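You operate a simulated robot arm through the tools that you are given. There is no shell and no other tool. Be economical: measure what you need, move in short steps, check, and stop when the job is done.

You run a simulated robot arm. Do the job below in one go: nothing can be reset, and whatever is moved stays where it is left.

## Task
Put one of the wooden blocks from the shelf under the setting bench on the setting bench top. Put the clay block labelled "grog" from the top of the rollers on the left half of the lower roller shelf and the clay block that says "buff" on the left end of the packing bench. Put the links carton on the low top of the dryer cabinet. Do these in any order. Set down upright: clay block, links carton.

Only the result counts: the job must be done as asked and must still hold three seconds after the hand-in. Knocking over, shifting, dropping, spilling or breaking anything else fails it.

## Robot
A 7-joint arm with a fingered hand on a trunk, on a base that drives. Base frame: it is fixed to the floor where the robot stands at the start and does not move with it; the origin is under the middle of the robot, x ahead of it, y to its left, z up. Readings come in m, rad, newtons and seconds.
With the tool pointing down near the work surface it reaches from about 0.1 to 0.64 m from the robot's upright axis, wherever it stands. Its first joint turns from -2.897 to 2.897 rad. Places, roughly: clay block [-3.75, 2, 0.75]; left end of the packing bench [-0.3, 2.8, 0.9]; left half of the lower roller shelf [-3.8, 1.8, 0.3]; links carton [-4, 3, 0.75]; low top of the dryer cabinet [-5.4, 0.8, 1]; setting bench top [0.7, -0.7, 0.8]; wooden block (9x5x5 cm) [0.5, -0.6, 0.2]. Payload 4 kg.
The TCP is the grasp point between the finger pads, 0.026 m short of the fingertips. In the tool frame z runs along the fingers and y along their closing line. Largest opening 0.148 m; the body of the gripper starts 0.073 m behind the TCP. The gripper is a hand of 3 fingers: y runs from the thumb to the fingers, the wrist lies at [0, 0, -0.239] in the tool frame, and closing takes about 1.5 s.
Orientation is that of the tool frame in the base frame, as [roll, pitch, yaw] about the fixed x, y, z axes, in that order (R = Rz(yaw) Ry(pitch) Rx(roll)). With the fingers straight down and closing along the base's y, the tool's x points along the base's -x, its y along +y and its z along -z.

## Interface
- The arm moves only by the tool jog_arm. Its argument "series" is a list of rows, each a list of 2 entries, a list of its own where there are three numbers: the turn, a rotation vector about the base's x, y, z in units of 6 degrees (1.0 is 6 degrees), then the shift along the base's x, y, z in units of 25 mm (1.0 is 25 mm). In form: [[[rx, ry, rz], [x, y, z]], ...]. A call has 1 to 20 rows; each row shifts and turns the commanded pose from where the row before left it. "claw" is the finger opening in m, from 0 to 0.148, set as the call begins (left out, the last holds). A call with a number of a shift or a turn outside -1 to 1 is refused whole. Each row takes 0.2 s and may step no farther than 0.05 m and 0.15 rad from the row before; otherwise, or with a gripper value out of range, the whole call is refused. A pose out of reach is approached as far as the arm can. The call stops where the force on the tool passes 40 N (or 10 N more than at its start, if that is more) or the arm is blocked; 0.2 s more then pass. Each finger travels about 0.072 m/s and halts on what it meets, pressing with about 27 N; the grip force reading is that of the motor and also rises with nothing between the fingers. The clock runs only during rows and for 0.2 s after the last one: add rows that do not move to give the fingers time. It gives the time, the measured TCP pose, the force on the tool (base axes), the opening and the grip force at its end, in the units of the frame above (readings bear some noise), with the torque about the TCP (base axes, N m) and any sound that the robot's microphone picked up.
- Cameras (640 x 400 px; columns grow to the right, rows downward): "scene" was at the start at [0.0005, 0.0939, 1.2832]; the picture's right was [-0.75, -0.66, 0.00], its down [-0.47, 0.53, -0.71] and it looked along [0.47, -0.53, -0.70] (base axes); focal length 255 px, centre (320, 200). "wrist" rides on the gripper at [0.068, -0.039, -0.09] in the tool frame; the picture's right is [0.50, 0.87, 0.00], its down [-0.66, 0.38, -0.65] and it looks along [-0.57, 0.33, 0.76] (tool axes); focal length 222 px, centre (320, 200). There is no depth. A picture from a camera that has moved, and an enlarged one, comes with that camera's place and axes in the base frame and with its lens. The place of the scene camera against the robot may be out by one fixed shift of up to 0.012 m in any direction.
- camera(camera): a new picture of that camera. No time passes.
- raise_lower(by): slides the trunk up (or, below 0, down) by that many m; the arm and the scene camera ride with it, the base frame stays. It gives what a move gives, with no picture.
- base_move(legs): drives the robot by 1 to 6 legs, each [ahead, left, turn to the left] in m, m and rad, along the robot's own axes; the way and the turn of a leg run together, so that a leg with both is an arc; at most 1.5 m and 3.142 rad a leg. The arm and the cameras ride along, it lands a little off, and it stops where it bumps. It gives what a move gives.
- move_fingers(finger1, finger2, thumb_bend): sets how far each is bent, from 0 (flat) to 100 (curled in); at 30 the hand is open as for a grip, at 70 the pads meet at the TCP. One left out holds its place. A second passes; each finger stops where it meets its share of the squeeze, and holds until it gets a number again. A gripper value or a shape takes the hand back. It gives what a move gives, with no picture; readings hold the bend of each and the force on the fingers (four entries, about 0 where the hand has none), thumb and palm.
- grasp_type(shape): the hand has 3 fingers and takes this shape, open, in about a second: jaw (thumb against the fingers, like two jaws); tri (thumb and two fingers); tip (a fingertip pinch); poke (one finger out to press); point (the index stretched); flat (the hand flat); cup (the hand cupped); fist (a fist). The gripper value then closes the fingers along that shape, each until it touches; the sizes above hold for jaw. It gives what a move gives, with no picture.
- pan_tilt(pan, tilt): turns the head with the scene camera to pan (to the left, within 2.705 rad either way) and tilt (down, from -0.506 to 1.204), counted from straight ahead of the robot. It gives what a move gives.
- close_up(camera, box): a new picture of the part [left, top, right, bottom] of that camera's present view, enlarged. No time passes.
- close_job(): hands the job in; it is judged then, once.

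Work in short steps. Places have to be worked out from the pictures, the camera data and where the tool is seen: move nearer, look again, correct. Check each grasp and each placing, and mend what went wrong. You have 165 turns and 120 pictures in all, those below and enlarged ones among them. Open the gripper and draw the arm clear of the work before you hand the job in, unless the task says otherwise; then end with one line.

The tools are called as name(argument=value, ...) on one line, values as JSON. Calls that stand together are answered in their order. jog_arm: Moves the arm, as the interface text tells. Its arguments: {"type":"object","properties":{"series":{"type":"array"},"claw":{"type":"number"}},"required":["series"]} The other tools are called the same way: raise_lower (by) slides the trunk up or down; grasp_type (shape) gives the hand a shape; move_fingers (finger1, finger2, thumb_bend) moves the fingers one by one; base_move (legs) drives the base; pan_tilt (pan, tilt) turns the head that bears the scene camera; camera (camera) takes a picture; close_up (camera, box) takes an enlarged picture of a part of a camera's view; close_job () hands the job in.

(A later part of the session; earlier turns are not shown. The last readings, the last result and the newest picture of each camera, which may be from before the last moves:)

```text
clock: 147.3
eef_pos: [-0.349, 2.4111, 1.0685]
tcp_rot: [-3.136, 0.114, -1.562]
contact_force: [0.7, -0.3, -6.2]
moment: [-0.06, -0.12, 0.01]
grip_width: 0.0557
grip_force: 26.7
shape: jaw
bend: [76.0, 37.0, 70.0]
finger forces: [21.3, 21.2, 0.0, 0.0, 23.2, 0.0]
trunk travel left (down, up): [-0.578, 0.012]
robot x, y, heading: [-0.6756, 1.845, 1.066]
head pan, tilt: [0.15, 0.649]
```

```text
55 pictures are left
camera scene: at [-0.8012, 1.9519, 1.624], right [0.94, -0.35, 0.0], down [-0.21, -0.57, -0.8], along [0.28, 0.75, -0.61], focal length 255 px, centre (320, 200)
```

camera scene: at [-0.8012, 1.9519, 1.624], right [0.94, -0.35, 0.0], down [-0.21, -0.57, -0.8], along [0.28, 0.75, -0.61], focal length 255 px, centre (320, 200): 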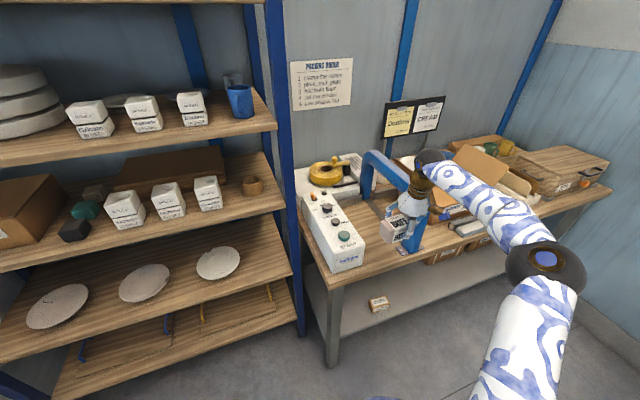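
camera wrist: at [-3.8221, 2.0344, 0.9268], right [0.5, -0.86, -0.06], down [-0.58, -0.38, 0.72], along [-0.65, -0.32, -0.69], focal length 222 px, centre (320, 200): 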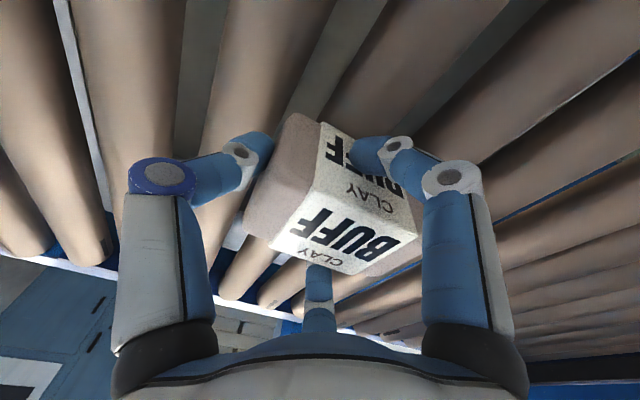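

Elbow swings right of the arch. To bring the forearm in along y, I'll stand further left: first I shift the hand right relative to the robot, then move the base left.

jog_arm(series=[[[0, 0, 0], [0.2, -1, 0]], [[0, 0, 0], [0.2, -1, 0]], [[0, 0, 0], [0.7, -1, 0]], [[0, 0, 0], [1, -1, 0]], [[0, 0, 0], [1, -1, 0]], [[0, 0, 0], [1, -1, 0]], [[0, 0, 0], [1, -0.4, 0]], [[0, 0, 0], [1, 0, 0]], [[0, 0, 0], [1, 0, 0]], [[0, 0, 0], [1, 0, 0]], [[0, 0, 0], [0.5, 0, 0]]])

base_move(legs=[[0, 0.284, 0]])

pan_tilt(pan=-0.15, tilt=0.75)

camera(camera="scene")

```text
clock: 149.7
eef_pos: [-0.1321, 2.251, 1.0699]
tcp_rot: [-3.136, 0.116, -1.564]
contact_force: [0.8, 0.6, -6.5]
moment: [-0.1, -0.1, -0.02]
grip_width: 0.0556
grip_force: 27.6
shape: jaw
bend: [76.0, 37.0, 70.0]
finger forces: [21.2, 21.1, 0.1, 0.1, 22.9, 0.1]
trunk travel left (down, up): [-0.578, 0.012]
robot x, y, heading: [-0.6762, 1.844, 1.065]
head pan, tilt: [0.15, 0.649]
```

```text
clock: 151.6
eef_pos: [-0.3793, 2.3887, 1.0674]
tcp_rot: [-3.132, 0.116, -1.562]
contact_force: [0.4, -0.4, -5.9]
moment: [-0.08, -0.13, 0.0]
grip_width: 0.0556
grip_force: 26.9
shape: jaw
bend: [76.0, 37.0, 70.0]
finger forces: [21.2, 21.3, 0.0, 0.0, 22.8, 0.1]
trunk travel left (down, up): [-0.578, 0.012]
robot x, y, heading: [-0.9199, 1.9798, 1.062]
head pan, tilt: [0.15, 0.649]
```

```text
clock: 152.4
eef_pos: [-0.3782, 2.389, 1.0686]
tcp_rot: [-3.133, 0.115, -1.562]
contact_force: [0.2, 0.2, -6.0]
moment: [-0.05, -0.08, -0.01]
grip_width: 0.0559
grip_force: 27.0
shape: jaw
bend: [76.0, 37.0, 70.0]
finger forces: [21.1, 21.2, 0.0, 0.0, 22.8, 0.0]
trunk travel left (down, up): [-0.578, 0.012]
robot x, y, heading: [-0.9252, 1.9801, 1.064]
head pan, tilt: [-0.15, 0.75]
```

```text
54 pictures are left
camera scene: at [-1.0272, 2.0723, 1.6156], right [0.79, -0.61, 0.0], down [-0.42, -0.54, -0.73], along [0.45, 0.58, -0.68], focal length 255 px, centre (320, 200)
```

scene: 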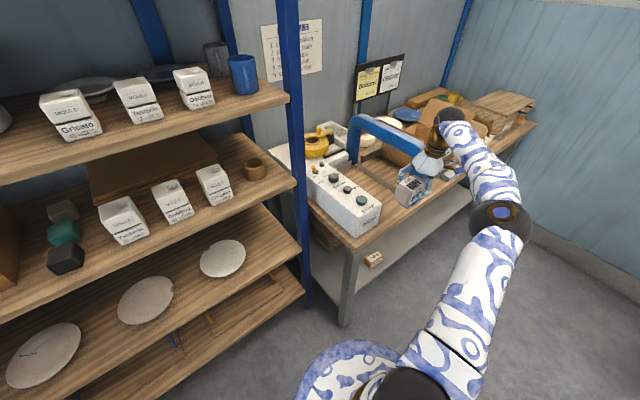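

The forearm now comes in from the robot's side, away from the arch. I drive so the hand goes to (-0.348, 2.53), still high.

base_move(legs=[[0.137, 0.042, 0]])

camera(camera="wrist")

camera(camera="scene")

```text
clock: 153.8
eef_pos: [-0.3503, 2.53, 1.0693]
tcp_rot: [-3.134, 0.112, -1.561]
contact_force: [-0.1, 0.2, -5.4]
moment: [-0.1, -0.12, 0.02]
grip_width: 0.0558
grip_force: 27.2
shape: jaw
bend: [76.0, 37.0, 70.0]
finger forces: [21.2, 21.3, 0.0, 0.0, 22.8, 0.0]
trunk travel left (down, up): [-0.578, 0.012]
robot x, y, heading: [-0.8965, 2.1205, 1.062]
head pan, tilt: [-0.15, 0.75]
```

```text
53 pictures are left
camera wrist: at [-0.3116, 2.4537, 1.1501], right [-0.86, -0.5, -0.06], down [-0.39, 0.57, 0.72], along [-0.33, 0.65, -0.69], focal length 222 px, centre (320, 200)
```

wrist: 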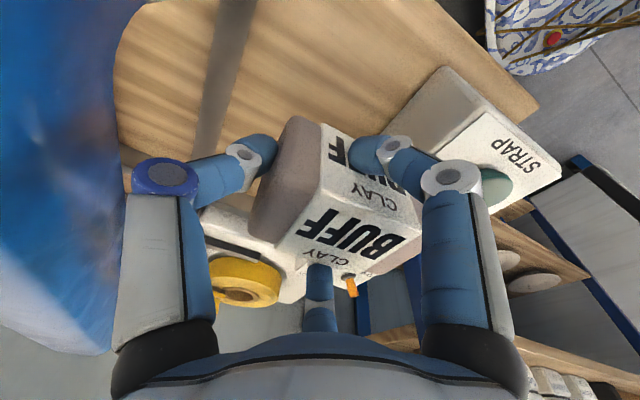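

```text
52 pictures are left
camera scene: at [-0.9975, 2.2141, 1.6155], right [0.79, -0.61, 0.0], down [-0.42, -0.54, -0.73], along [0.45, 0.58, -0.68], focal length 255 px, centre (320, 200)
```

scene: 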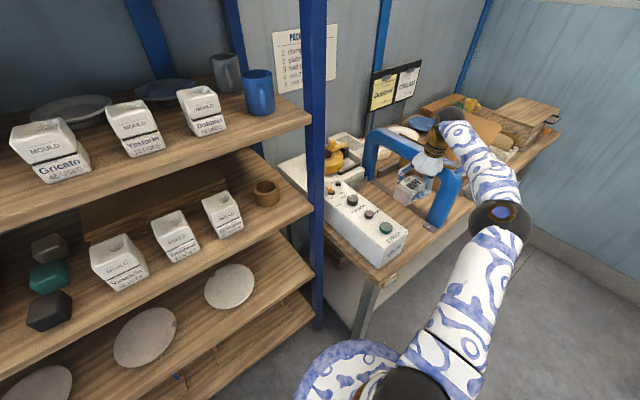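

close_up(camera="scene", box=[330, 90, 530, 265])

```text
2.29 times, centred on (430, 178) of scene
camera zoom: at [-0.9975, 2.2141, 1.6155], right [0.79, -0.61, 0.0], down [-0.42, -0.54, -0.73], along [0.45, 0.58, -0.68], focal length 584 px, centre (69, 251)
```

zoom: 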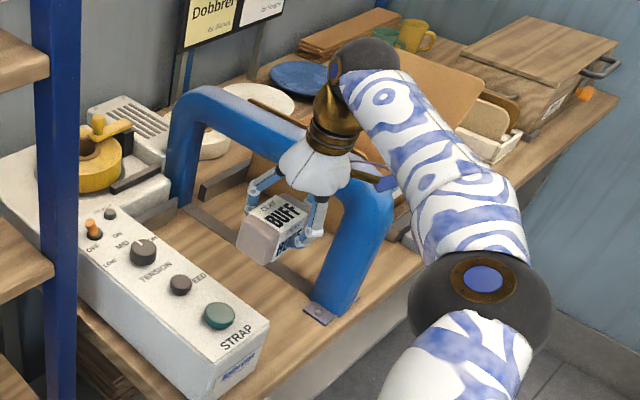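

Clear on both sides by 2–3 cm. I lower toward the bench to z≈0.92.

jog_arm(series=[[[0, 0, 0], [0, 0, -1]], [[0, 0, 0], [0, 0, -1]], [[0, 0, 0], [0, 0, -1]], [[0, 0, 0], [0, 0, -1]], [[0, 0, 0], [0, 0, -1]], [[0, 0, 0], [0, 0, -1]]])

close_up(camera="scene", box=[330, 90, 530, 265])

```text
clock: 155.2
eef_pos: [-0.3505, 2.5305, 0.9187]
tcp_rot: [-3.134, 0.114, -1.561]
contact_force: [-0.4, 0.1, -6.6]
moment: [-0.06, -0.11, -0.02]
grip_width: 0.0551
grip_force: 27.1
shape: jaw
bend: [76.0, 37.0, 70.0]
finger forces: [21.3, 21.2, 0.1, 0.0, 22.7, 0.0]
trunk travel left (down, up): [-0.578, 0.012]
robot x, y, heading: [-0.8947, 2.1233, 1.062]
head pan, tilt: [-0.15, 0.75]
```

```text
2.29 times, centred on (430, 178) of scene
camera zoom: at [-0.9976, 2.2132, 1.6156], right [0.79, -0.61, 0.0], down [-0.42, -0.54, -0.73], along [0.45, 0.58, -0.68], focal length 584 px, centre (69, 251)
```

zoom: 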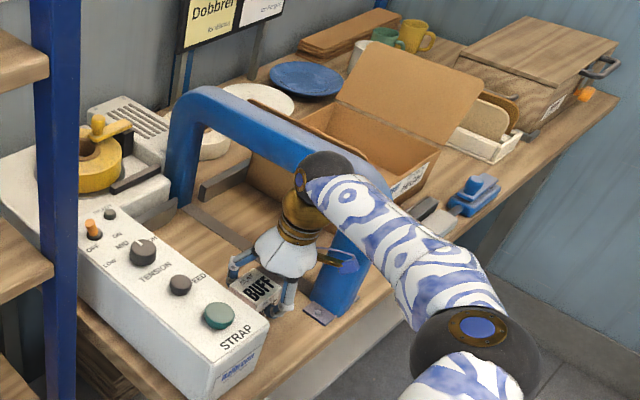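

Almost down. I descend in small steps until contact.

jog_arm(series=[[[0, 0, 0], [0, 0, -0.5]], [[0, 0, 0], [0, 0, -0.35]], [[0, 0, 0], [0, 0, -0.2]], [[0, 0, 0], [0, 0, -0.1]]])

```text
clock: 156.0
eef_pos: [-0.3474, 2.5299, 0.9029]
tcp_rot: [-3.121, 0.126, -1.563]
contact_force: [0.2, -2.4, 24.8]
moment: [-0.19, -0.02, 0.03]
grip_width: 0.057
grip_force: 27.5
shape: jaw
bend: [77.0, 36.0, 72.0]
finger forces: [27.5, 25.4, 0.1, 0.1, 25.5, 0.1]
trunk travel left (down, up): [-0.578, 0.012]
robot x, y, heading: [-0.8934, 2.125, 1.067]
head pan, tilt: [-0.15, 0.75]
stopped in row 3: the force on the tool passed its limit at 46 N (the readings are from after the stop); the commanded pose is now the measured one
```

close_up(camera="scene", box=[390, 170, 490, 245])

camera(camera="wrist")

```text
5.33 times, centred on (440, 208) of scene
camera zoom: at [-1.0006, 2.2105, 1.6157], right [0.79, -0.61, 0.0], down [-0.42, -0.54, -0.73], along [0.45, 0.58, -0.68], focal length 1362 px, centre (-320, 160)
```

zoom: 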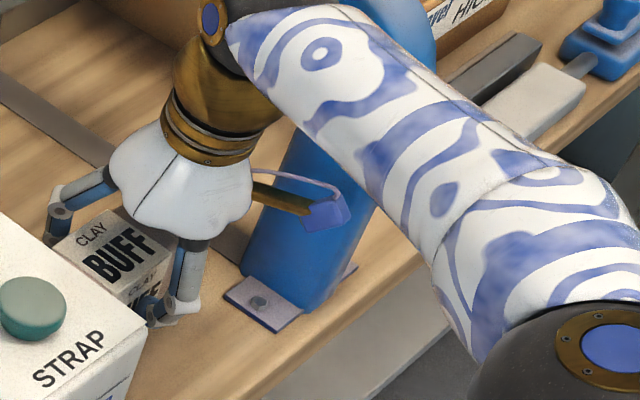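

```text
48 pictures are left
camera wrist: at [-0.3109, 2.452, 0.983], right [-0.86, -0.5, -0.08], down [-0.4, 0.57, 0.72], along [-0.32, 0.66, -0.69], focal length 222 px, centre (320, 200)
```

wrist: 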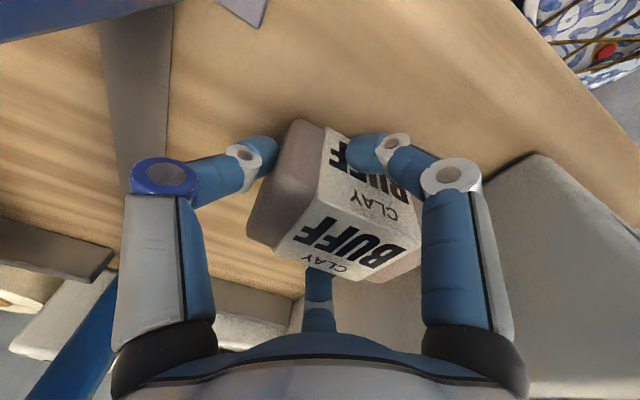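

Contact is central, with the block on the bench. I open modestly and look.

jog_arm(series=[[[0, 0, 0], [0, 0, 0]], [[0, 0, 0], [0, 0, 0]], [[0, 0, 0], [0, 0, 0]], [[0, 0, 0], [0, 0, 0]]], claw=0.095)

camera(camera="wrist")

```text
clock: 157.0
eef_pos: [-0.3472, 2.5313, 0.8985]
tcp_rot: [-3.13, 0.123, -1.561]
contact_force: [0.2, 0.5, 0.1]
moment: [-0.02, 0.01, 0.03]
grip_width: 0.0945
grip_force: 0.0
shape: jaw
bend: [31.0, 31.0, 70.0]
finger forces: [0.1, 0.0, 0.2, 0.0, 0.0, 0.0]
trunk travel left (down, up): [-0.578, 0.012]
robot x, y, heading: [-0.8933, 2.1234, 1.064]
head pan, tilt: [-0.15, 0.75]
```

```text
47 pictures are left
camera wrist: at [-0.3102, 2.4532, 0.9792], right [-0.86, -0.5, -0.07], down [-0.39, 0.57, 0.72], along [-0.32, 0.65, -0.69], focal length 222 px, centre (320, 200)
```

wrist: 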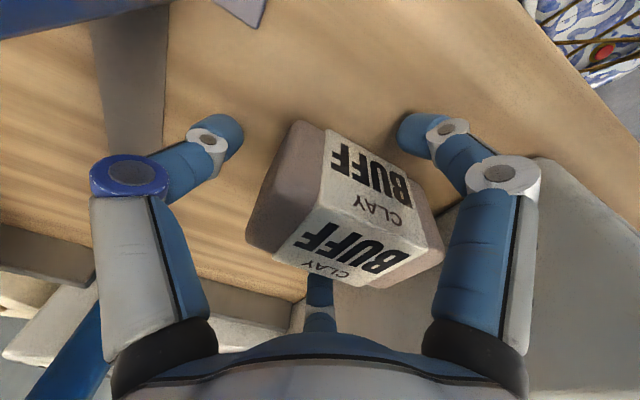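

BUFF stands free on the bench. I lift straight up, back off, and verify.

jog_arm(series=[[[0, 0, 0], [0, 0, 0.8]], [[0, 0, 0], [0, 0, 1]], [[0, 0, 0], [0, 0, 1]], [[0, 0, 0], [0, 0, 1]], [[0, 0, 0], [0, 0, 1]], [[0, 0, 0], [0, 0, 1]], [[0, 0, 0], [0, 0, 1]]])

base_move(legs=[[-0.35, -0.2, 0]])

pan_tilt(pan=0.0, tilt=0.6)

camera(camera="scene")

```text
clock: 158.6
eef_pos: [-0.347, 2.5321, 1.069]
tcp_rot: [-3.128, 0.123, -1.563]
contact_force: [0.2, -0.3, -0.2]
moment: [0.0, 0.02, -0.01]
grip_width: 0.0946
grip_force: 0.1
shape: jaw
bend: [31.0, 31.0, 70.0]
finger forces: [0.0, 0.0, 0.0, 0.0, 0.0, 0.0]
trunk travel left (down, up): [-0.578, 0.012]
robot x, y, heading: [-0.8969, 2.1251, 1.065]
head pan, tilt: [-0.15, 0.75]
```

```text
clock: 161.1
eef_pos: [-0.3432, 2.1289, 1.068]
tcp_rot: [-3.126, 0.123, -1.564]
contact_force: [-0.2, 1.2, 0.8]
moment: [0.02, -0.01, -0.04]
grip_width: 0.095
grip_force: 0.1
shape: jaw
bend: [31.0, 31.0, 70.0]
finger forces: [0.0, 0.1, 0.1, 0.0, 0.0, 0.1]
trunk travel left (down, up): [-0.578, 0.012]
robot x, y, heading: [-0.8877, 1.7202, 1.06]
head pan, tilt: [-0.15, 0.75]
```

```text
clock: 161.8
eef_pos: [-0.3419, 2.1298, 1.0698]
tcp_rot: [-3.129, 0.123, -1.564]
contact_force: [0.1, 1.0, -0.5]
moment: [0.01, 0.02, 0.01]
grip_width: 0.0945
grip_force: 0.0
shape: jaw
bend: [31.0, 31.0, 70.0]
finger forces: [0.0, 0.1, 0.0, 0.1, 0.0, 0.0]
trunk travel left (down, up): [-0.578, 0.012]
robot x, y, heading: [-0.8916, 1.7241, 1.063]
head pan, tilt: [0.0, 0.6]
```

```text
46 pictures are left
camera scene: at [-1.0006, 1.8243, 1.6284], right [0.87, -0.49, 0.0], down [-0.28, -0.49, -0.82], along [0.4, 0.72, -0.57], focal length 255 px, centre (320, 200)
```

scene: 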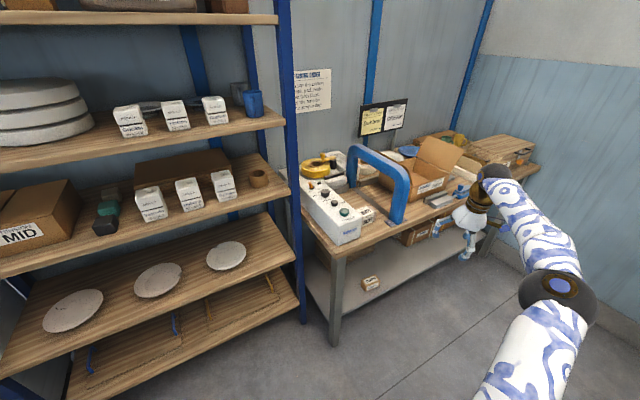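

BUFF is in place and nothing else moved. I tuck the arm, turn to face -x and return to the rollers.

jog_arm(series=[[[0, 0, -0.62], [-1, -0.42, 0]], [[0, 0, -0.62], [-1, -0.42, 0]], [[0, 0, -0.62], [-1, -0.42, 0]], [[0, 0, -0.62], [-1, -0.42, 0]], [[0, 0, -0.62], [-1, -0.42, 0]], [[0, 0, -0.62], [-1, -0.42, 0]], [[0, 0, -0.62], [-1, -0.42, 0]], [[0, 0, -0.62], [-1, -0.42, 0]]])

base_move(legs=[[-0.2, 0, 0], [0, 0, 2.078], [1.4, 0, 0], [0.33, 0, 0], [0, -0.6, 0]])

pan_tilt(pan=0.35, tilt=0.7)

camera(camera="scene")

```text
clock: 163.6
eef_pos: [-0.5433, 2.043, 1.0681]
tcp_rot: [-3.127, 0.121, -2.086]
contact_force: [0.2, -0.5, 0.6]
moment: [0.02, 0.01, -0.03]
grip_width: 0.0949
grip_force: 0.0
shape: jaw
bend: [31.0, 31.0, 70.0]
finger forces: [0.0, 0.0, 0.1, 0.1, 0.0, 0.1]
trunk travel left (down, up): [-0.578, 0.012]
robot x, y, heading: [-0.8852, 1.7211, 1.06]
head pan, tilt: [0.0, 0.6]
```

```text
clock: 181.4
eef_pos: [-3.1564, 2.2845, 1.0684]
tcp_rot: [-3.127, 0.122, 0.0]
contact_force: [0.1, 0.4, 0.9]
moment: [-0.02, 0.03, 0.0]
grip_width: 0.0946
grip_force: 0.1
shape: jaw
bend: [31.0, 31.0, 70.0]
finger forces: [0.0, 0.1, 0.0, 0.1, 0.0, 0.1]
trunk travel left (down, up): [-0.578, 0.012]
robot x, y, heading: [-2.7065, 2.1375, -3.141]
head pan, tilt: [0.0, 0.6]
```

```text
clock: 182.2
eef_pos: [-3.1553, 2.2837, 1.0688]
tcp_rot: [-3.128, 0.123, 0.0]
contact_force: [0.5, 0.8, 0.0]
moment: [-0.04, -0.02, -0.01]
grip_width: 0.0947
grip_force: 0.1
shape: jaw
bend: [31.0, 31.0, 70.0]
finger forces: [0.0, 0.0, 0.0, 0.0, 0.0, 0.1]
trunk travel left (down, up): [-0.578, 0.012]
robot x, y, heading: [-2.7051, 2.137, -3.143]
head pan, tilt: [0.351, 0.7]
```

```text
45 pictures are left
camera scene: at [-2.7183, 1.963, 1.6198], right [-0.35, 0.94, 0.0], down [0.6, 0.22, -0.77], along [-0.72, -0.27, -0.64], focal length 255 px, centre (320, 200)
```

scene: 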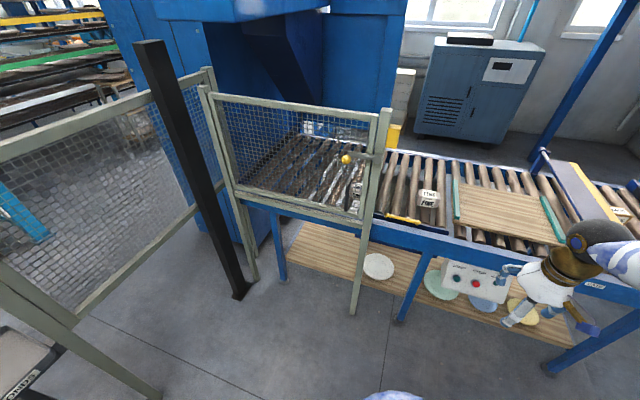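

close_up(camera="scene", box=[270, 130, 430, 230])

```text
4.00 times, centred on (350, 180) of scene
camera zoom: at [-2.7183, 1.963, 1.6198], right [-0.35, 0.94, 0.0], down [0.6, 0.22, -0.77], along [-0.72, -0.27, -0.64], focal length 1021 px, centre (200, 280)
```

zoom: 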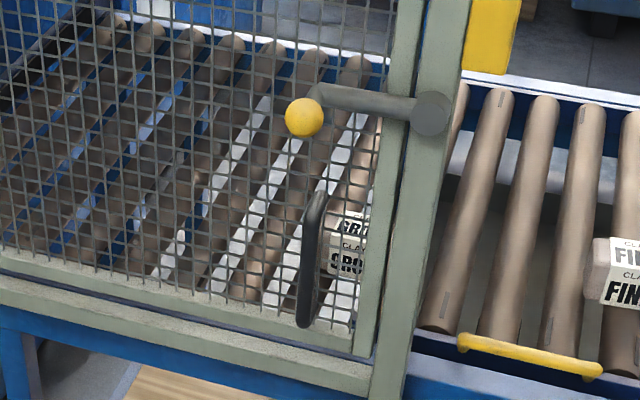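

GROG reads (-3.717, 1.79). I drive in to (-3.235, 2.14), with the hand right of the gate post over the rollers.

base_move(legs=[[0.53, 0, 0]])

jog_arm(series=[[[0, 0, 0], [-0.4, -1, -0.8]], [[0, 0, 0], [-0.4, -1, -0.8]], [[0, 0, 0], [-0.4, -1, -0.8]], [[0, 0, 0], [0, -1, -0.8]], [[0, 0, 0], [0, -1, -0.4]], [[0, 0, 0], [0, -1, 0]], [[0, 0, 0], [0, -1, 0]], [[0, 0, 0], [0, -1, 0]]], claw=0.12)

camera(camera="scene")

camera(camera="wrist")

```text
clock: 185.3
eef_pos: [-3.689, 2.2818, 1.0686]
tcp_rot: [-3.127, 0.121, 0.0]
contact_force: [-0.2, 0.3, 0.5]
moment: [-0.02, 0.03, 0.05]
grip_width: 0.0944
grip_force: 0.0
shape: jaw
bend: [31.0, 31.0, 70.0]
finger forces: [0.0, 0.1, 0.0, 0.0, 0.0, 0.0]
trunk travel left (down, up): [-0.578, 0.012]
robot x, y, heading: [-3.2354, 2.1387, -3.134]
head pan, tilt: [0.351, 0.7]
```

```text
clock: 187.1
eef_pos: [-3.7183, 2.0798, 0.979]
tcp_rot: [-3.125, 0.122, 0.0]
contact_force: [0.7, 0.0, -0.6]
moment: [0.01, 0.04, -0.01]
grip_width: 0.1199
grip_force: 0.0
shape: jaw
bend: [25.0, 25.0, 46.0]
finger forces: [0.0, 0.1, 0.1, 0.0, 0.0, 0.0]
trunk travel left (down, up): [-0.578, 0.012]
robot x, y, heading: [-3.2374, 2.1383, -3.136]
head pan, tilt: [0.351, 0.7]
```

```text
43 pictures are left
camera scene: at [-3.2499, 1.9605, 1.6197], right [-0.35, 0.94, 0.0], down [0.6, 0.22, -0.76], along [-0.72, -0.27, -0.64], focal length 255 px, centre (320, 200)
```

scene: 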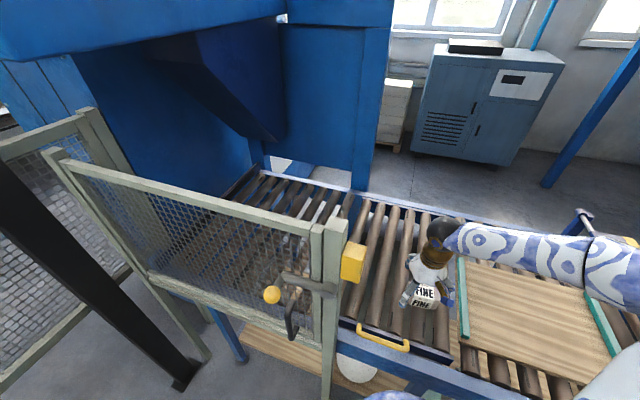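

```text
42 pictures are left
camera wrist: at [-3.6414, 2.118, 1.0595], right [0.49, -0.87, -0.07], down [-0.57, -0.39, 0.72], along [-0.65, -0.32, -0.69], focal length 222 px, centre (320, 200)
```

wrist: 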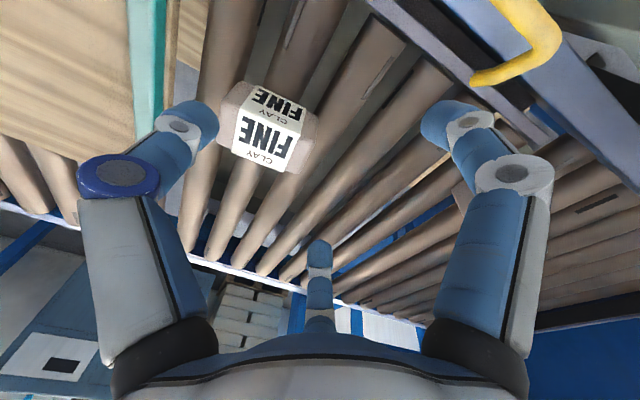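

The forearm runs toward +y, so I can slide the hand behind the gate post. I continue toward GROG at this height in two parts.

jog_arm(series=[[[0, 0, 0], [0, -1, 0]], [[0, 0, 0], [0, -1, 0]], [[0, 0, 0], [0, -1, 0]], [[0, 0, 0], [0, -1, 0]], [[0, 0, 0], [0, -1, 0]], [[0, 0, 0], [0, -1, 0]]])

camera(camera="scene")

camera(camera="wrist")

```text
clock: 188.5
eef_pos: [-3.717, 1.9311, 0.9808]
tcp_rot: [-3.126, 0.123, 0.0]
contact_force: [0.6, 0.1, 0.7]
moment: [-0.01, 0.03, -0.01]
grip_width: 0.1199
grip_force: 0.0
shape: jaw
bend: [25.0, 25.0, 46.0]
finger forces: [0.0, 0.0, 0.0, 0.0, 0.0, 0.1]
trunk travel left (down, up): [-0.578, 0.012]
robot x, y, heading: [-3.2379, 2.1394, -3.135]
head pan, tilt: [0.351, 0.7]
```

```text
41 pictures are left
camera scene: at [-3.2499, 1.9603, 1.6197], right [-0.35, 0.94, 0.0], down [0.6, 0.22, -0.76], along [-0.72, -0.27, -0.64], focal length 255 px, centre (320, 200)
```

scene: 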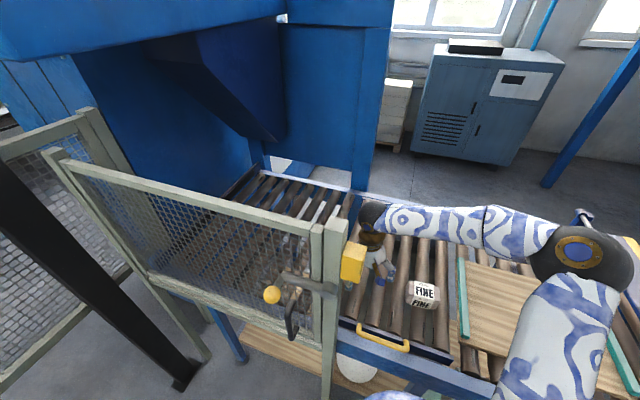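

```text
40 pictures are left
camera wrist: at [-3.6404, 1.9678, 1.0598], right [0.49, -0.87, -0.07], down [-0.57, -0.39, 0.72], along [-0.65, -0.32, -0.69], focal length 222 px, centre (320, 200)
```

wrist: 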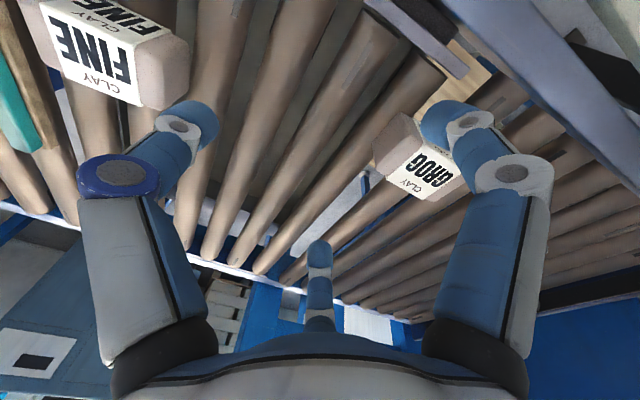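

GROG ≈ (-3.727, 1.796). I move over it and descend part way.

jog_arm(series=[[[0, 0, 0], [-0.1, -1, 0]], [[0, 0, 0], [-0.1, -1, 0]], [[0, 0, 0], [-0.1, -1, 0]], [[0, 0, 0], [0, -1, 0]], [[0, 0, 0], [0, -1, 0]], [[0, 0, 0], [0, 0, -0.9]], [[0, 0, 0], [0, 0, -0.9]], [[0, 0, 0], [0, 0, -0.9]]])

camera(camera="wrist")

camera(camera="scene")

```text
clock: 190.3
eef_pos: [-3.7264, 1.8791, 0.9141]
tcp_rot: [-3.129, 0.121, -0.001]
contact_force: [-0.6, 0.0, 0.3]
moment: [0.02, -0.02, -0.01]
grip_width: 0.1196
grip_force: 0.0
shape: jaw
bend: [25.0, 25.0, 46.0]
finger forces: [0.0, 0.1, 0.1, 0.1, 0.0, 0.0]
out of reach, approached as far as the arm can: row 3, 4, 5
trunk travel left (down, up): [-0.578, 0.012]
robot x, y, heading: [-3.2369, 2.1338, -3.138]
head pan, tilt: [0.351, 0.7]
```

```text
39 pictures are left
camera wrist: at [-3.6498, 1.9168, 0.9943], right [0.49, -0.87, -0.07], down [-0.57, -0.39, 0.72], along [-0.66, -0.32, -0.69], focal length 222 px, centre (320, 200)
```

wrist: 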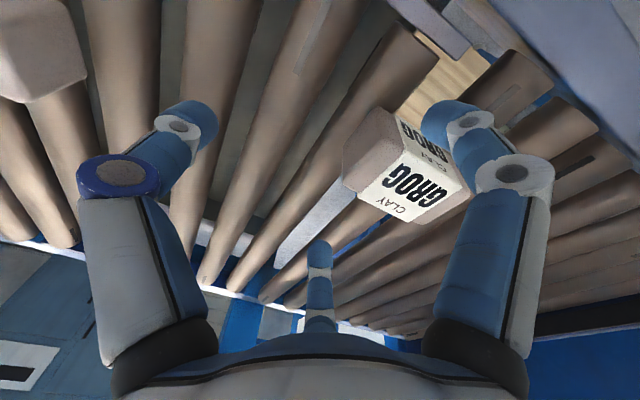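

```text
38 pictures are left
camera scene: at [-3.2499, 1.9606, 1.6198], right [-0.35, 0.94, 0.0], down [0.6, 0.22, -0.76], along [-0.72, -0.27, -0.64], focal length 255 px, centre (320, 200)
```

scene: 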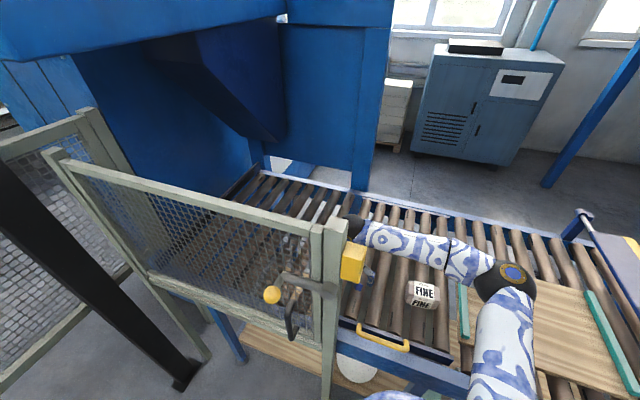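

The arm is limited here at y≈1.88 (bearing left with this wrist yaw). I try relaxing the wrist yaw by +0.3 rad while moving on in y.

jog_arm(series=[[[0, 0, 0.75], [0, 0, 0.4]], [[0, 0, 0.75], [0, 0, 0.4]], [[0, 0, 0.75], [0, 0, 0.4]], [[0, 0, 0.75], [0, 0, 0]], [[0, 0, 0], [0, -0.8, 0]], [[0, 0, 0], [0, -0.8, 0]], [[0, 0, 0], [0, -0.8, 0]], [[0, 0, 0], [0, -0.5, 0]]])

camera(camera="wrist")

```text
clock: 192.1
eef_pos: [-3.7267, 1.8692, 0.9438]
tcp_rot: [-3.129, 0.122, 0.315]
contact_force: [-0.5, 0.1, 0.3]
moment: [-0.01, -0.01, -0.02]
grip_width: 0.1197
grip_force: 0.2
shape: jaw
bend: [25.0, 25.0, 46.0]
finger forces: [0.0, 0.0, 0.0, 0.0, 0.0, 0.0]
out of reach, approached as far as the arm can: row 5, 6, 7, 8
trunk travel left (down, up): [-0.578, 0.012]
robot x, y, heading: [-3.2387, 2.1368, -3.136]
head pan, tilt: [0.351, 0.7]
```

```text
37 pictures are left
camera wrist: at [-3.6642, 1.9289, 1.0236], right [0.74, -0.67, -0.07], down [-0.42, -0.54, 0.72], along [-0.53, -0.5, -0.69], focal length 222 px, centre (320, 200)
```

wrist: 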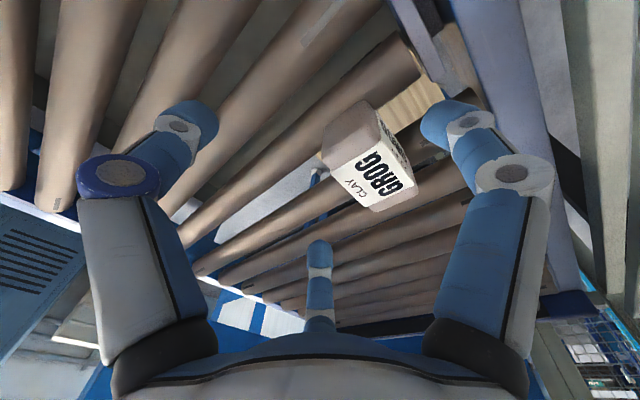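

Not the wrist yaw: the shoulder is likely mounted right of the robot's middle, so I should turn the robot left to bring the shoulder nearer. I first bring the hand back out to (-3.55, 2.48), then turn.

jog_arm(series=[[[0, 0, -0.4], [0, 0.5, 1]], [[0, 0, -0.4], [0, 1, 1]], [[0, 0, -0.4], [0, 1, 1]], [[0, 0, -0.4], [0, 1, 1]], [[0, 0, -0.4], [0, 1, 0]], [[0, 0, -0.4], [0, 1, 0]], [[0, 0, -0.4], [0, 1, 0]], [[0, 0, -0.4], [0, 1, 0]], [[0, 0, -0.4], [0, 1, 0]], [[0, 0, -0.4], [0, 1, 0]], [[0, 0, -0.4], [0, 1, 0]], [[0, 0, -0.4], [0, 1, 0]], [[0, 0, -0.4], [0, 1, 0]], [[0, 0, -0.4], [0.9, 1, 0]], [[0, 0, -0.4], [0.9, 1, 0]], [[0, 0, -0.4], [0.9, 1, 0]], [[0, 0, -0.4], [0.9, 1, 0]], [[0, 0, 0], [0.9, 1, 0]], [[0, 0, 0], [0.9, 1, 0]], [[0, 0, 0], [0.9, 1, 0]]])

jog_arm(series=[[[0, 0, 0], [0.5, 1, 0]], [[0, 0, 0], [0.3, 1, 0]], [[0, 0, 0], [0.2, 1, 0]], [[0, 0, 0], [0, 1, 0]], [[0, 0, 0], [0, 1, 0]]])

```text
clock: 196.3
eef_pos: [-3.5686, 2.3568, 1.0427]
tcp_rot: [-3.127, 0.123, -0.395]
contact_force: [-0.3, 0.9, 0.2]
moment: [-0.01, 0.01, 0.01]
grip_width: 0.1197
grip_force: 0.0
shape: jaw
bend: [25.0, 25.0, 46.0]
finger forces: [0.0, 0.1, 0.0, 0.0, 0.1, 0.0]
trunk travel left (down, up): [-0.578, 0.012]
robot x, y, heading: [-3.2339, 2.1367, -3.137]
head pan, tilt: [0.351, 0.7]
```

```text
clock: 197.5
eef_pos: [-3.5439, 2.4822, 1.0426]
tcp_rot: [-3.127, 0.121, -0.396]
contact_force: [0.7, -0.7, -0.5]
moment: [-0.01, -0.03, 0.0]
grip_width: 0.1199
grip_force: 0.1
shape: jaw
bend: [25.0, 25.0, 46.0]
finger forces: [0.1, 0.0, 0.1, 0.0, 0.0, 0.0]
trunk travel left (down, up): [-0.578, 0.012]
robot x, y, heading: [-3.2393, 2.1344, -3.134]
head pan, tilt: [0.351, 0.7]
```

Now I turn the base left by 0.8 rad.

base_move(legs=[[0, 0, 0.8]])

pan_tilt(pan=-0.2, tilt=0.8)

camera(camera="scene")

```text
clock: 200.0
eef_pos: [-3.6967, 2.156, 1.0423]
tcp_rot: [-3.128, 0.123, 0.404]
contact_force: [-0.5, -0.4, -1.4]
moment: [0.03, 0.01, 0.01]
grip_width: 0.1198
grip_force: 0.1
shape: jaw
bend: [25.0, 25.0, 46.0]
finger forces: [0.0, 0.0, 0.0, 0.0, 0.0, 0.2]
trunk travel left (down, up): [-0.578, 0.012]
robot x, y, heading: [-3.2357, 2.1371, -2.335]
head pan, tilt: [0.351, 0.7]
```

```text
clock: 200.9
eef_pos: [-3.6984, 2.1563, 1.0435]
tcp_rot: [-3.129, 0.123, 0.406]
contact_force: [-1.1, 0.3, -0.9]
moment: [-0.01, 0.01, -0.02]
grip_width: 0.1196
grip_force: 0.1
shape: jaw
bend: [25.0, 25.0, 46.0]
finger forces: [0.1, 0.1, 0.0, 0.1, 0.0, 0.0]
trunk travel left (down, up): [-0.578, 0.012]
robot x, y, heading: [-3.235, 2.1365, -2.332]
head pan, tilt: [-0.201, 0.799]
```

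```text
36 pictures are left
camera scene: at [-3.1465, 2.0339, 1.6116], right [-0.57, 0.82, 0.0], down [0.59, 0.41, -0.7], along [-0.57, -0.4, -0.72], focal length 255 px, centre (320, 200)
```

scene: 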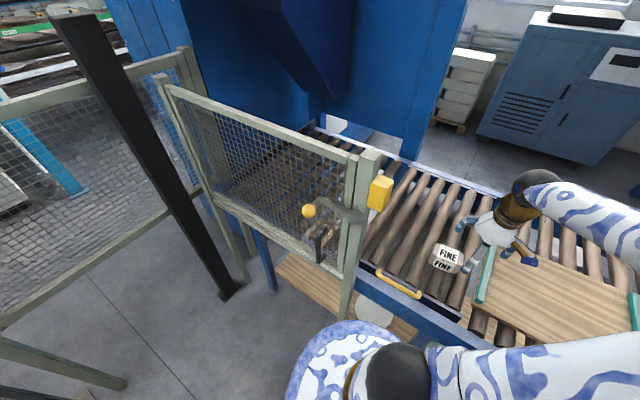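

No bump. I slide the hand back behind the post toward GROG, turning the yaw to zero.

jog_arm(series=[[[0, 0, -0.4], [-0.3, -1, -0.6]], [[0, 0, -0.4], [-0.3, -1, -0.6]], [[0, 0, -0.4], [-0.3, -1, -0.6]], [[0, 0, -0.4], [-0.3, -1, -0.6]], [[0, 0, -0.4], [0, -1, 0]], [[0, 0, -0.4], [0, -1, 0]], [[0, 0, -0.4], [0, -1, 0]], [[0, 0, -0.4], [0, -1, 0]], [[0, 0, -0.4], [0, -1, 0]], [[0, 0, -0.3], [0, -1, 0]], [[0, 0, 0], [0, -1, 0]], [[0, 0, 0], [0, -1, 0]], [[0, 0, 0], [0, -1, 0]], [[0, 0, 0], [0, -0.9, 0]]])

camera(camera="wrist")

camera(camera="scene")

```text
clock: 203.9
eef_pos: [-3.7289, 1.8084, 0.9827]
tcp_rot: [-3.127, 0.123, -0.006]
contact_force: [0.0, -0.1, -0.1]
moment: [0.0, 0.05, 0.01]
grip_width: 0.1201
grip_force: 0.1
shape: jaw
bend: [25.0, 25.0, 46.0]
finger forces: [0.0, 0.1, 0.1, 0.1, 0.0, 0.0]
trunk travel left (down, up): [-0.578, 0.012]
robot x, y, heading: [-3.2348, 2.1366, -2.331]
head pan, tilt: [-0.201, 0.799]
```

```text
35 pictures are left
camera wrist: at [-3.6509, 1.8455, 1.0643], right [0.49, -0.87, -0.07], down [-0.57, -0.39, 0.72], along [-0.66, -0.31, -0.69], focal length 222 px, centre (320, 200)
```

wrist: 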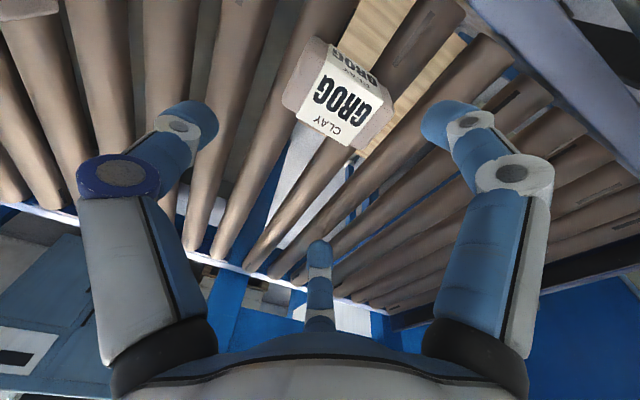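

```text
34 pictures are left
camera scene: at [-3.1467, 2.0335, 1.6115], right [-0.57, 0.82, 0.0], down [0.59, 0.41, -0.7], along [-0.57, -0.4, -0.72], focal length 255 px, centre (320, 200)
```

scene: 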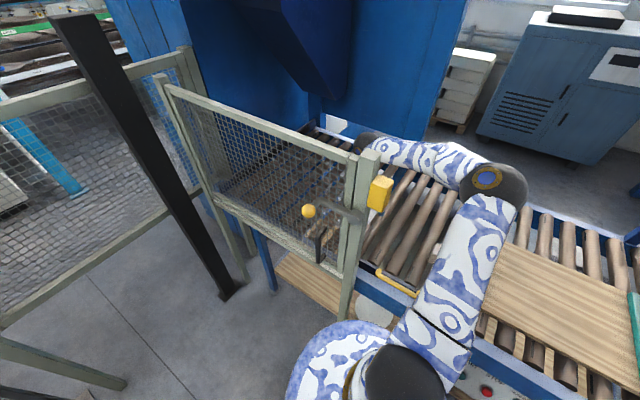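

Reached. GROG ≈ (-3.727, 1.80) right under the hand; I descend.

jog_arm(series=[[[0, 0, 0], [0, 0, -1]], [[0, 0, 0], [0, 0, -1]], [[0, 0, 0], [0, 0, -1]]])

camera(camera="wrist")

```text
clock: 204.8
eef_pos: [-3.727, 1.8074, 0.9081]
tcp_rot: [-3.128, 0.121, -0.006]
contact_force: [-0.3, 0.4, 0.4]
moment: [0.02, -0.01, -0.02]
grip_width: 0.12
grip_force: 0.0
shape: jaw
bend: [25.0, 25.0, 46.0]
finger forces: [0.0, 0.0, 0.0, 0.0, 0.0, 0.0]
trunk travel left (down, up): [-0.578, 0.012]
robot x, y, heading: [-3.2336, 2.137, -2.336]
head pan, tilt: [-0.201, 0.799]
```

```text
33 pictures are left
camera wrist: at [-3.6504, 1.8457, 0.9888], right [0.49, -0.87, -0.07], down [-0.57, -0.39, 0.72], along [-0.66, -0.31, -0.69], focal length 222 px, centre (320, 200)
```

wrist: 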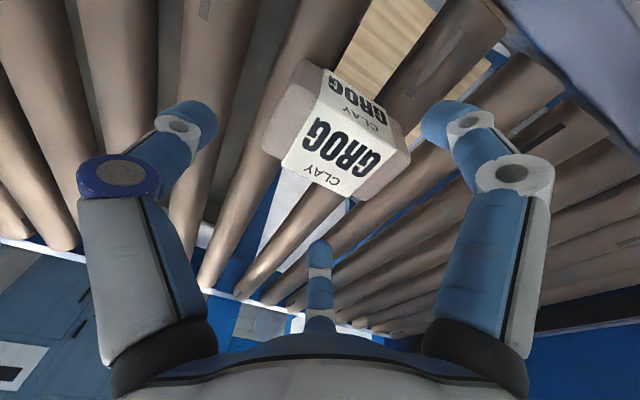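

Well aligned. I descend to z≈0.847 and close.

jog_arm(series=[[[0, 0, 0], [0.1, 0, -0.8]], [[0, 0, 0], [0, 0, -0.8]], [[0, 0, 0], [0, 0, -0.8]]])

jog_arm(series=[[[0, 0, 0], [0, 0, 0]], [[0, 0, 0], [0, 0, 0]], [[0, 0, 0], [0, 0, 0]], [[0, 0, 0], [0, 0, 0]], [[0, 0, 0], [0, 0, 0]], [[0, 0, 0], [0, 0, 0]], [[0, 0, 0], [0, 0, 0]], [[0, 0, 0], [0, 0, 0]]], claw=0.03)

camera(camera="wrist")

```text
clock: 205.6
eef_pos: [-3.7248, 1.8094, 0.8474]
tcp_rot: [-3.129, 0.122, -0.004]
contact_force: [-0.1, -0.5, -0.1]
moment: [0.03, 0.01, -0.02]
grip_width: 0.1199
grip_force: 0.2
shape: jaw
bend: [25.0, 25.0, 46.0]
finger forces: [0.0, 0.0, 0.0, 0.0, 0.1, 0.1]
trunk travel left (down, up): [-0.578, 0.012]
robot x, y, heading: [-3.2388, 2.1332, -2.335]
head pan, tilt: [-0.201, 0.799]
```

```text
clock: 207.3
eef_pos: [-3.7262, 1.808, 0.8479]
tcp_rot: [-3.127, 0.121, -0.003]
contact_force: [-0.6, 1.6, 0.0]
moment: [0.09, -0.05, 0.0]
grip_width: 0.0644
grip_force: 27.4
shape: jaw
bend: [77.0, 77.0, 70.0]
finger forces: [21.8, 21.1, 0.1, 0.0, 24.7, 0.1]
trunk travel left (down, up): [-0.578, 0.012]
robot x, y, heading: [-3.2356, 2.1353, -2.334]
head pan, tilt: [-0.201, 0.799]
```

```text
32 pictures are left
camera wrist: at [-3.6477, 1.8456, 0.9284], right [0.49, -0.87, -0.07], down [-0.57, -0.39, 0.72], along [-0.66, -0.31, -0.69], focal length 222 px, centre (320, 200)
```

wrist: 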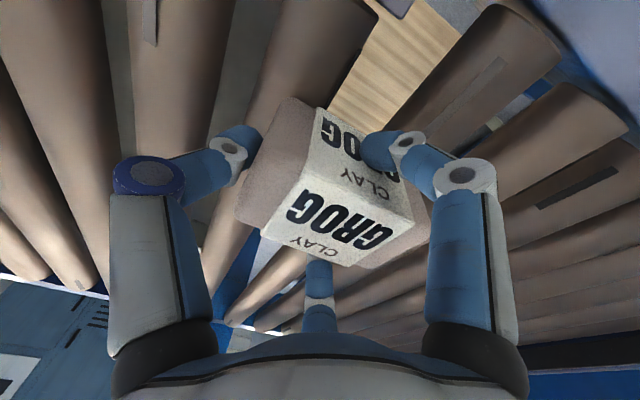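

Gripped (26 N on all three). I lift and slide back right of the post, and then drive out along +x.

jog_arm(series=[[[0, 0, 0], [0, 0, 1]], [[0, 0, 0], [0, 0, 1]], [[0, 0, 0], [0, 0, 1]], [[0, 0, 0], [0, 0, 1]], [[0, 0, 0], [0, 0, 1]], [[0, 0, 0], [0, 0.4, 1]], [[0, 0, 0], [0, 1, 0]], [[0, 0, 0], [0, 1, 0]], [[0, 0, 0], [0, 1, 0]], [[0, 0, 0], [0, 1, 0]], [[0, 0, 0], [0, 1, 0]], [[0, 0, 0], [0, 1, 0]], [[0, 0, 0], [0, 1, 0]], [[0, 0, 0], [0, 1, 0]], [[0, 0, 0], [0, 1, 0]], [[0, 0, 0], [0, 1, 0]], [[0, 0, 0], [0, 1, 0]], [[0, 0, 0], [0, 1, 0]], [[0, 0, 0], [0, 1, 0]], [[0, 0, 0], [0, 1, 0]]])

base_move(legs=[[-0.38, 0.4, 0]])

pan_tilt(pan=-0.5, tilt=0.7)

camera(camera="scene")

```text
clock: 211.6
eef_pos: [-3.727, 2.1691, 0.9983]
tcp_rot: [-3.126, 0.122, -0.003]
contact_force: [-0.5, -0.1, -6.4]
moment: [0.09, -0.04, -0.03]
grip_width: 0.0633
grip_force: 27.0
shape: jaw
bend: [77.0, 77.0, 70.0]
finger forces: [21.7, 21.3, 0.1, 0.0, 24.2, 0.0]
trunk travel left (down, up): [-0.578, 0.012]
robot x, y, heading: [-3.2402, 2.1366, -2.338]
head pan, tilt: [-0.201, 0.799]
```

```text
clock: 214.7
eef_pos: [-3.1742, 2.1666, 1.0]
tcp_rot: [-3.128, 0.122, -0.001]
contact_force: [0.5, 0.0, -6.9]
moment: [0.07, -0.02, -0.01]
grip_width: 0.0633
grip_force: 26.9
shape: jaw
bend: [77.0, 77.0, 70.0]
finger forces: [21.9, 21.3, 0.1, 0.1, 24.1, 0.0]
trunk travel left (down, up): [-0.578, 0.012]
robot x, y, heading: [-2.6868, 2.1365, -2.331]
head pan, tilt: [-0.201, 0.799]
```

```text
clock: 215.5
eef_pos: [-3.1753, 2.1669, 0.9993]
tcp_rot: [-3.127, 0.122, -0.002]
contact_force: [-0.1, 0.4, -5.6]
moment: [0.06, -0.03, -0.01]
grip_width: 0.0634
grip_force: 26.9
shape: jaw
bend: [77.0, 77.0, 70.0]
finger forces: [21.8, 21.3, 0.0, 0.0, 23.9, 0.1]
trunk travel left (down, up): [-0.578, 0.012]
robot x, y, heading: [-2.6849, 2.1378, -2.33]
head pan, tilt: [-0.499, 0.7]
```

```text
31 pictures are left
camera scene: at [-2.6093, 2.0541, 1.6198], right [-0.31, 0.95, 0.0], down [0.61, 0.2, -0.76], along [-0.73, -0.23, -0.64], focal length 255 px, centre (320, 200)
```

scene: 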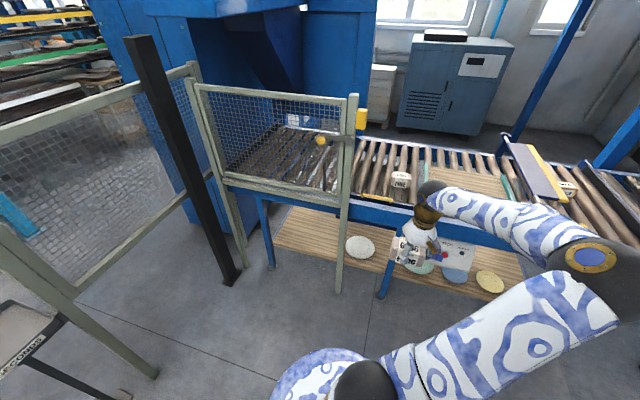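

I translate to y≈1.47 in front of the gate's legs, turn to face -x and re-orient the hand.

base_move(legs=[[0.486, 0.462, 0], [0, 0, -0.81]])

jog_arm(series=[[[0, 0, 0.9], [-0.8, -0.8, 0]], [[0, 0, 0.9], [-0.8, -0.8, 0]], [[0, 0, 0.9], [-0.8, -0.8, 0]], [[0, 0, 0.9], [-0.8, -0.8, 0]], [[0, 0, 0.9], [-0.8, -0.8, 0]], [[0, 0, 0.9], [-0.8, -0.8, 0]], [[0, 0, 0.9], [-0.8, -0.8, 0]], [[0, 0, 0.9], [-0.8, -0.8, 0]], [[0, 0, 0.5], [-0.8, -0.8, 0]]])

raise_lower(by=-0.4)

pan_tilt(pan=0.0, tilt=0.6)

camera(camera="scene")

```text
clock: 221.4
eef_pos: [-3.0009, 1.8416, 0.9983]
tcp_rot: [-3.127, 0.122, -0.815]
contact_force: [0.1, 1.1, -5.8]
moment: [0.04, -0.08, -0.01]
grip_width: 0.0634
grip_force: 26.9
shape: jaw
bend: [77.0, 77.0, 70.0]
finger forces: [21.4, 21.2, 0.0, 0.1, 23.9, 0.0]
trunk travel left (down, up): [-0.578, 0.012]
robot x, y, heading: [-2.6834, 1.4665, 3.136]
head pan, tilt: [-0.499, 0.7]
```

```text
clock: 223.4
eef_pos: [-3.1817, 1.6605, 0.9989]
tcp_rot: [-3.128, 0.121, -0.004]
contact_force: [0.0, -0.5, -6.7]
moment: [0.04, -0.04, -0.03]
grip_width: 0.0629
grip_force: 26.9
shape: jaw
bend: [77.0, 77.0, 70.0]
finger forces: [21.6, 21.4, 0.1, 0.1, 24.1, 0.0]
trunk travel left (down, up): [-0.578, 0.012]
robot x, y, heading: [-2.6867, 1.4662, 3.142]
head pan, tilt: [-0.499, 0.7]
```

```text
clock: 227.2
eef_pos: [-3.1803, 1.6621, 0.5981]
tcp_rot: [-3.128, 0.123, -0.005]
contact_force: [-0.5, -0.2, -6.7]
moment: [0.04, -0.01, -0.01]
grip_width: 0.0631
grip_force: 26.9
shape: jaw
bend: [77.0, 77.0, 70.0]
finger forces: [21.6, 21.4, 0.0, 0.0, 24.1, 0.0]
trunk travel left (down, up): [-0.178, 0.412]
robot x, y, heading: [-2.6854, 1.4683, 3.138]
head pan, tilt: [-0.499, 0.7]
```

```text
clock: 228.1
eef_pos: [-3.1806, 1.6608, 0.5992]
tcp_rot: [-3.128, 0.123, -0.006]
contact_force: [-0.6, -0.7, -6.0]
moment: [0.06, -0.05, -0.02]
grip_width: 0.0628
grip_force: 27.1
shape: jaw
bend: [77.0, 77.0, 70.0]
finger forces: [21.5, 21.5, 0.0, 0.0, 24.2, 0.0]
trunk travel left (down, up): [-0.178, 0.412]
robot x, y, heading: [-2.6849, 1.4684, 3.146]
head pan, tilt: [0.0, 0.6]
```

```text
30 pictures are left
camera scene: at [-2.7089, 1.3193, 1.2284], right [0.0, 1.0, 0.0], down [0.57, 0.0, -0.82], along [-0.82, 0.0, -0.57], focal length 255 px, centre (320, 200)
```

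scene: 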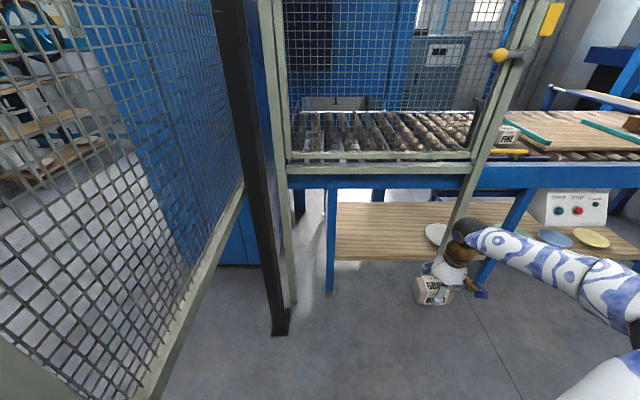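

Shelf: top z≈0.296, front edge x≈-3.56, left end y≈1.4; rail underside z≈0.68; white plate begins at y≈1.88. I'll set GROG at about (-3.66, 1.65). I extend the arm 0.13 m and lower to z≈0.40 in front of the gate.

jog_arm(series=[[[0, 0, 0], [-0.9, 0, -0.3]], [[0, 0, 0], [-0.9, 0, -0.3]], [[0, 0, 0], [-0.9, 0, -0.3]], [[0, 0, 0], [-0.9, 0, -0.3]], [[0, 0, 0], [-0.9, 0, -0.3]], [[0, 0, 0], [-0.9, -0.2, -0.3]]])

raise_lower(by=-0.165)

camera(camera="scene")

```text
clock: 229.5
eef_pos: [-3.3164, 1.6559, 0.5531]
tcp_rot: [-3.127, 0.12, -0.007]
contact_force: [0.1, 0.4, -6.6]
moment: [0.08, 0.0, -0.01]
grip_width: 0.0623
grip_force: 26.6
shape: jaw
bend: [77.0, 77.0, 70.0]
finger forces: [21.4, 21.1, 0.0, 0.0, 23.5, 0.0]
trunk travel left (down, up): [-0.178, 0.412]
robot x, y, heading: [-2.685, 1.4656, 3.14]
head pan, tilt: [0.0, 0.6]
```

```text
clock: 231.4
eef_pos: [-3.3154, 1.6576, 0.3884]
tcp_rot: [-3.129, 0.12, -0.006]
contact_force: [0.4, -0.4, -6.1]
moment: [0.04, -0.03, 0.01]
grip_width: 0.0625
grip_force: 26.9
shape: jaw
bend: [77.0, 77.0, 70.0]
finger forces: [21.4, 21.2, 0.1, 0.0, 23.4, 0.1]
trunk travel left (down, up): [-0.013, 0.577]
robot x, y, heading: [-2.6833, 1.4665, 3.138]
head pan, tilt: [0.0, 0.6]
```

```text
29 pictures are left
camera scene: at [-2.7089, 1.3192, 1.0635], right [0.0, 1.0, 0.0], down [0.57, 0.0, -0.82], along [-0.82, 0.0, -0.57], focal length 255 px, centre (320, 200)
```

scene: 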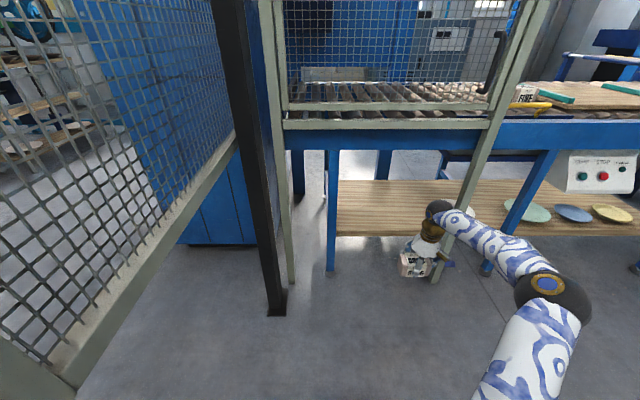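

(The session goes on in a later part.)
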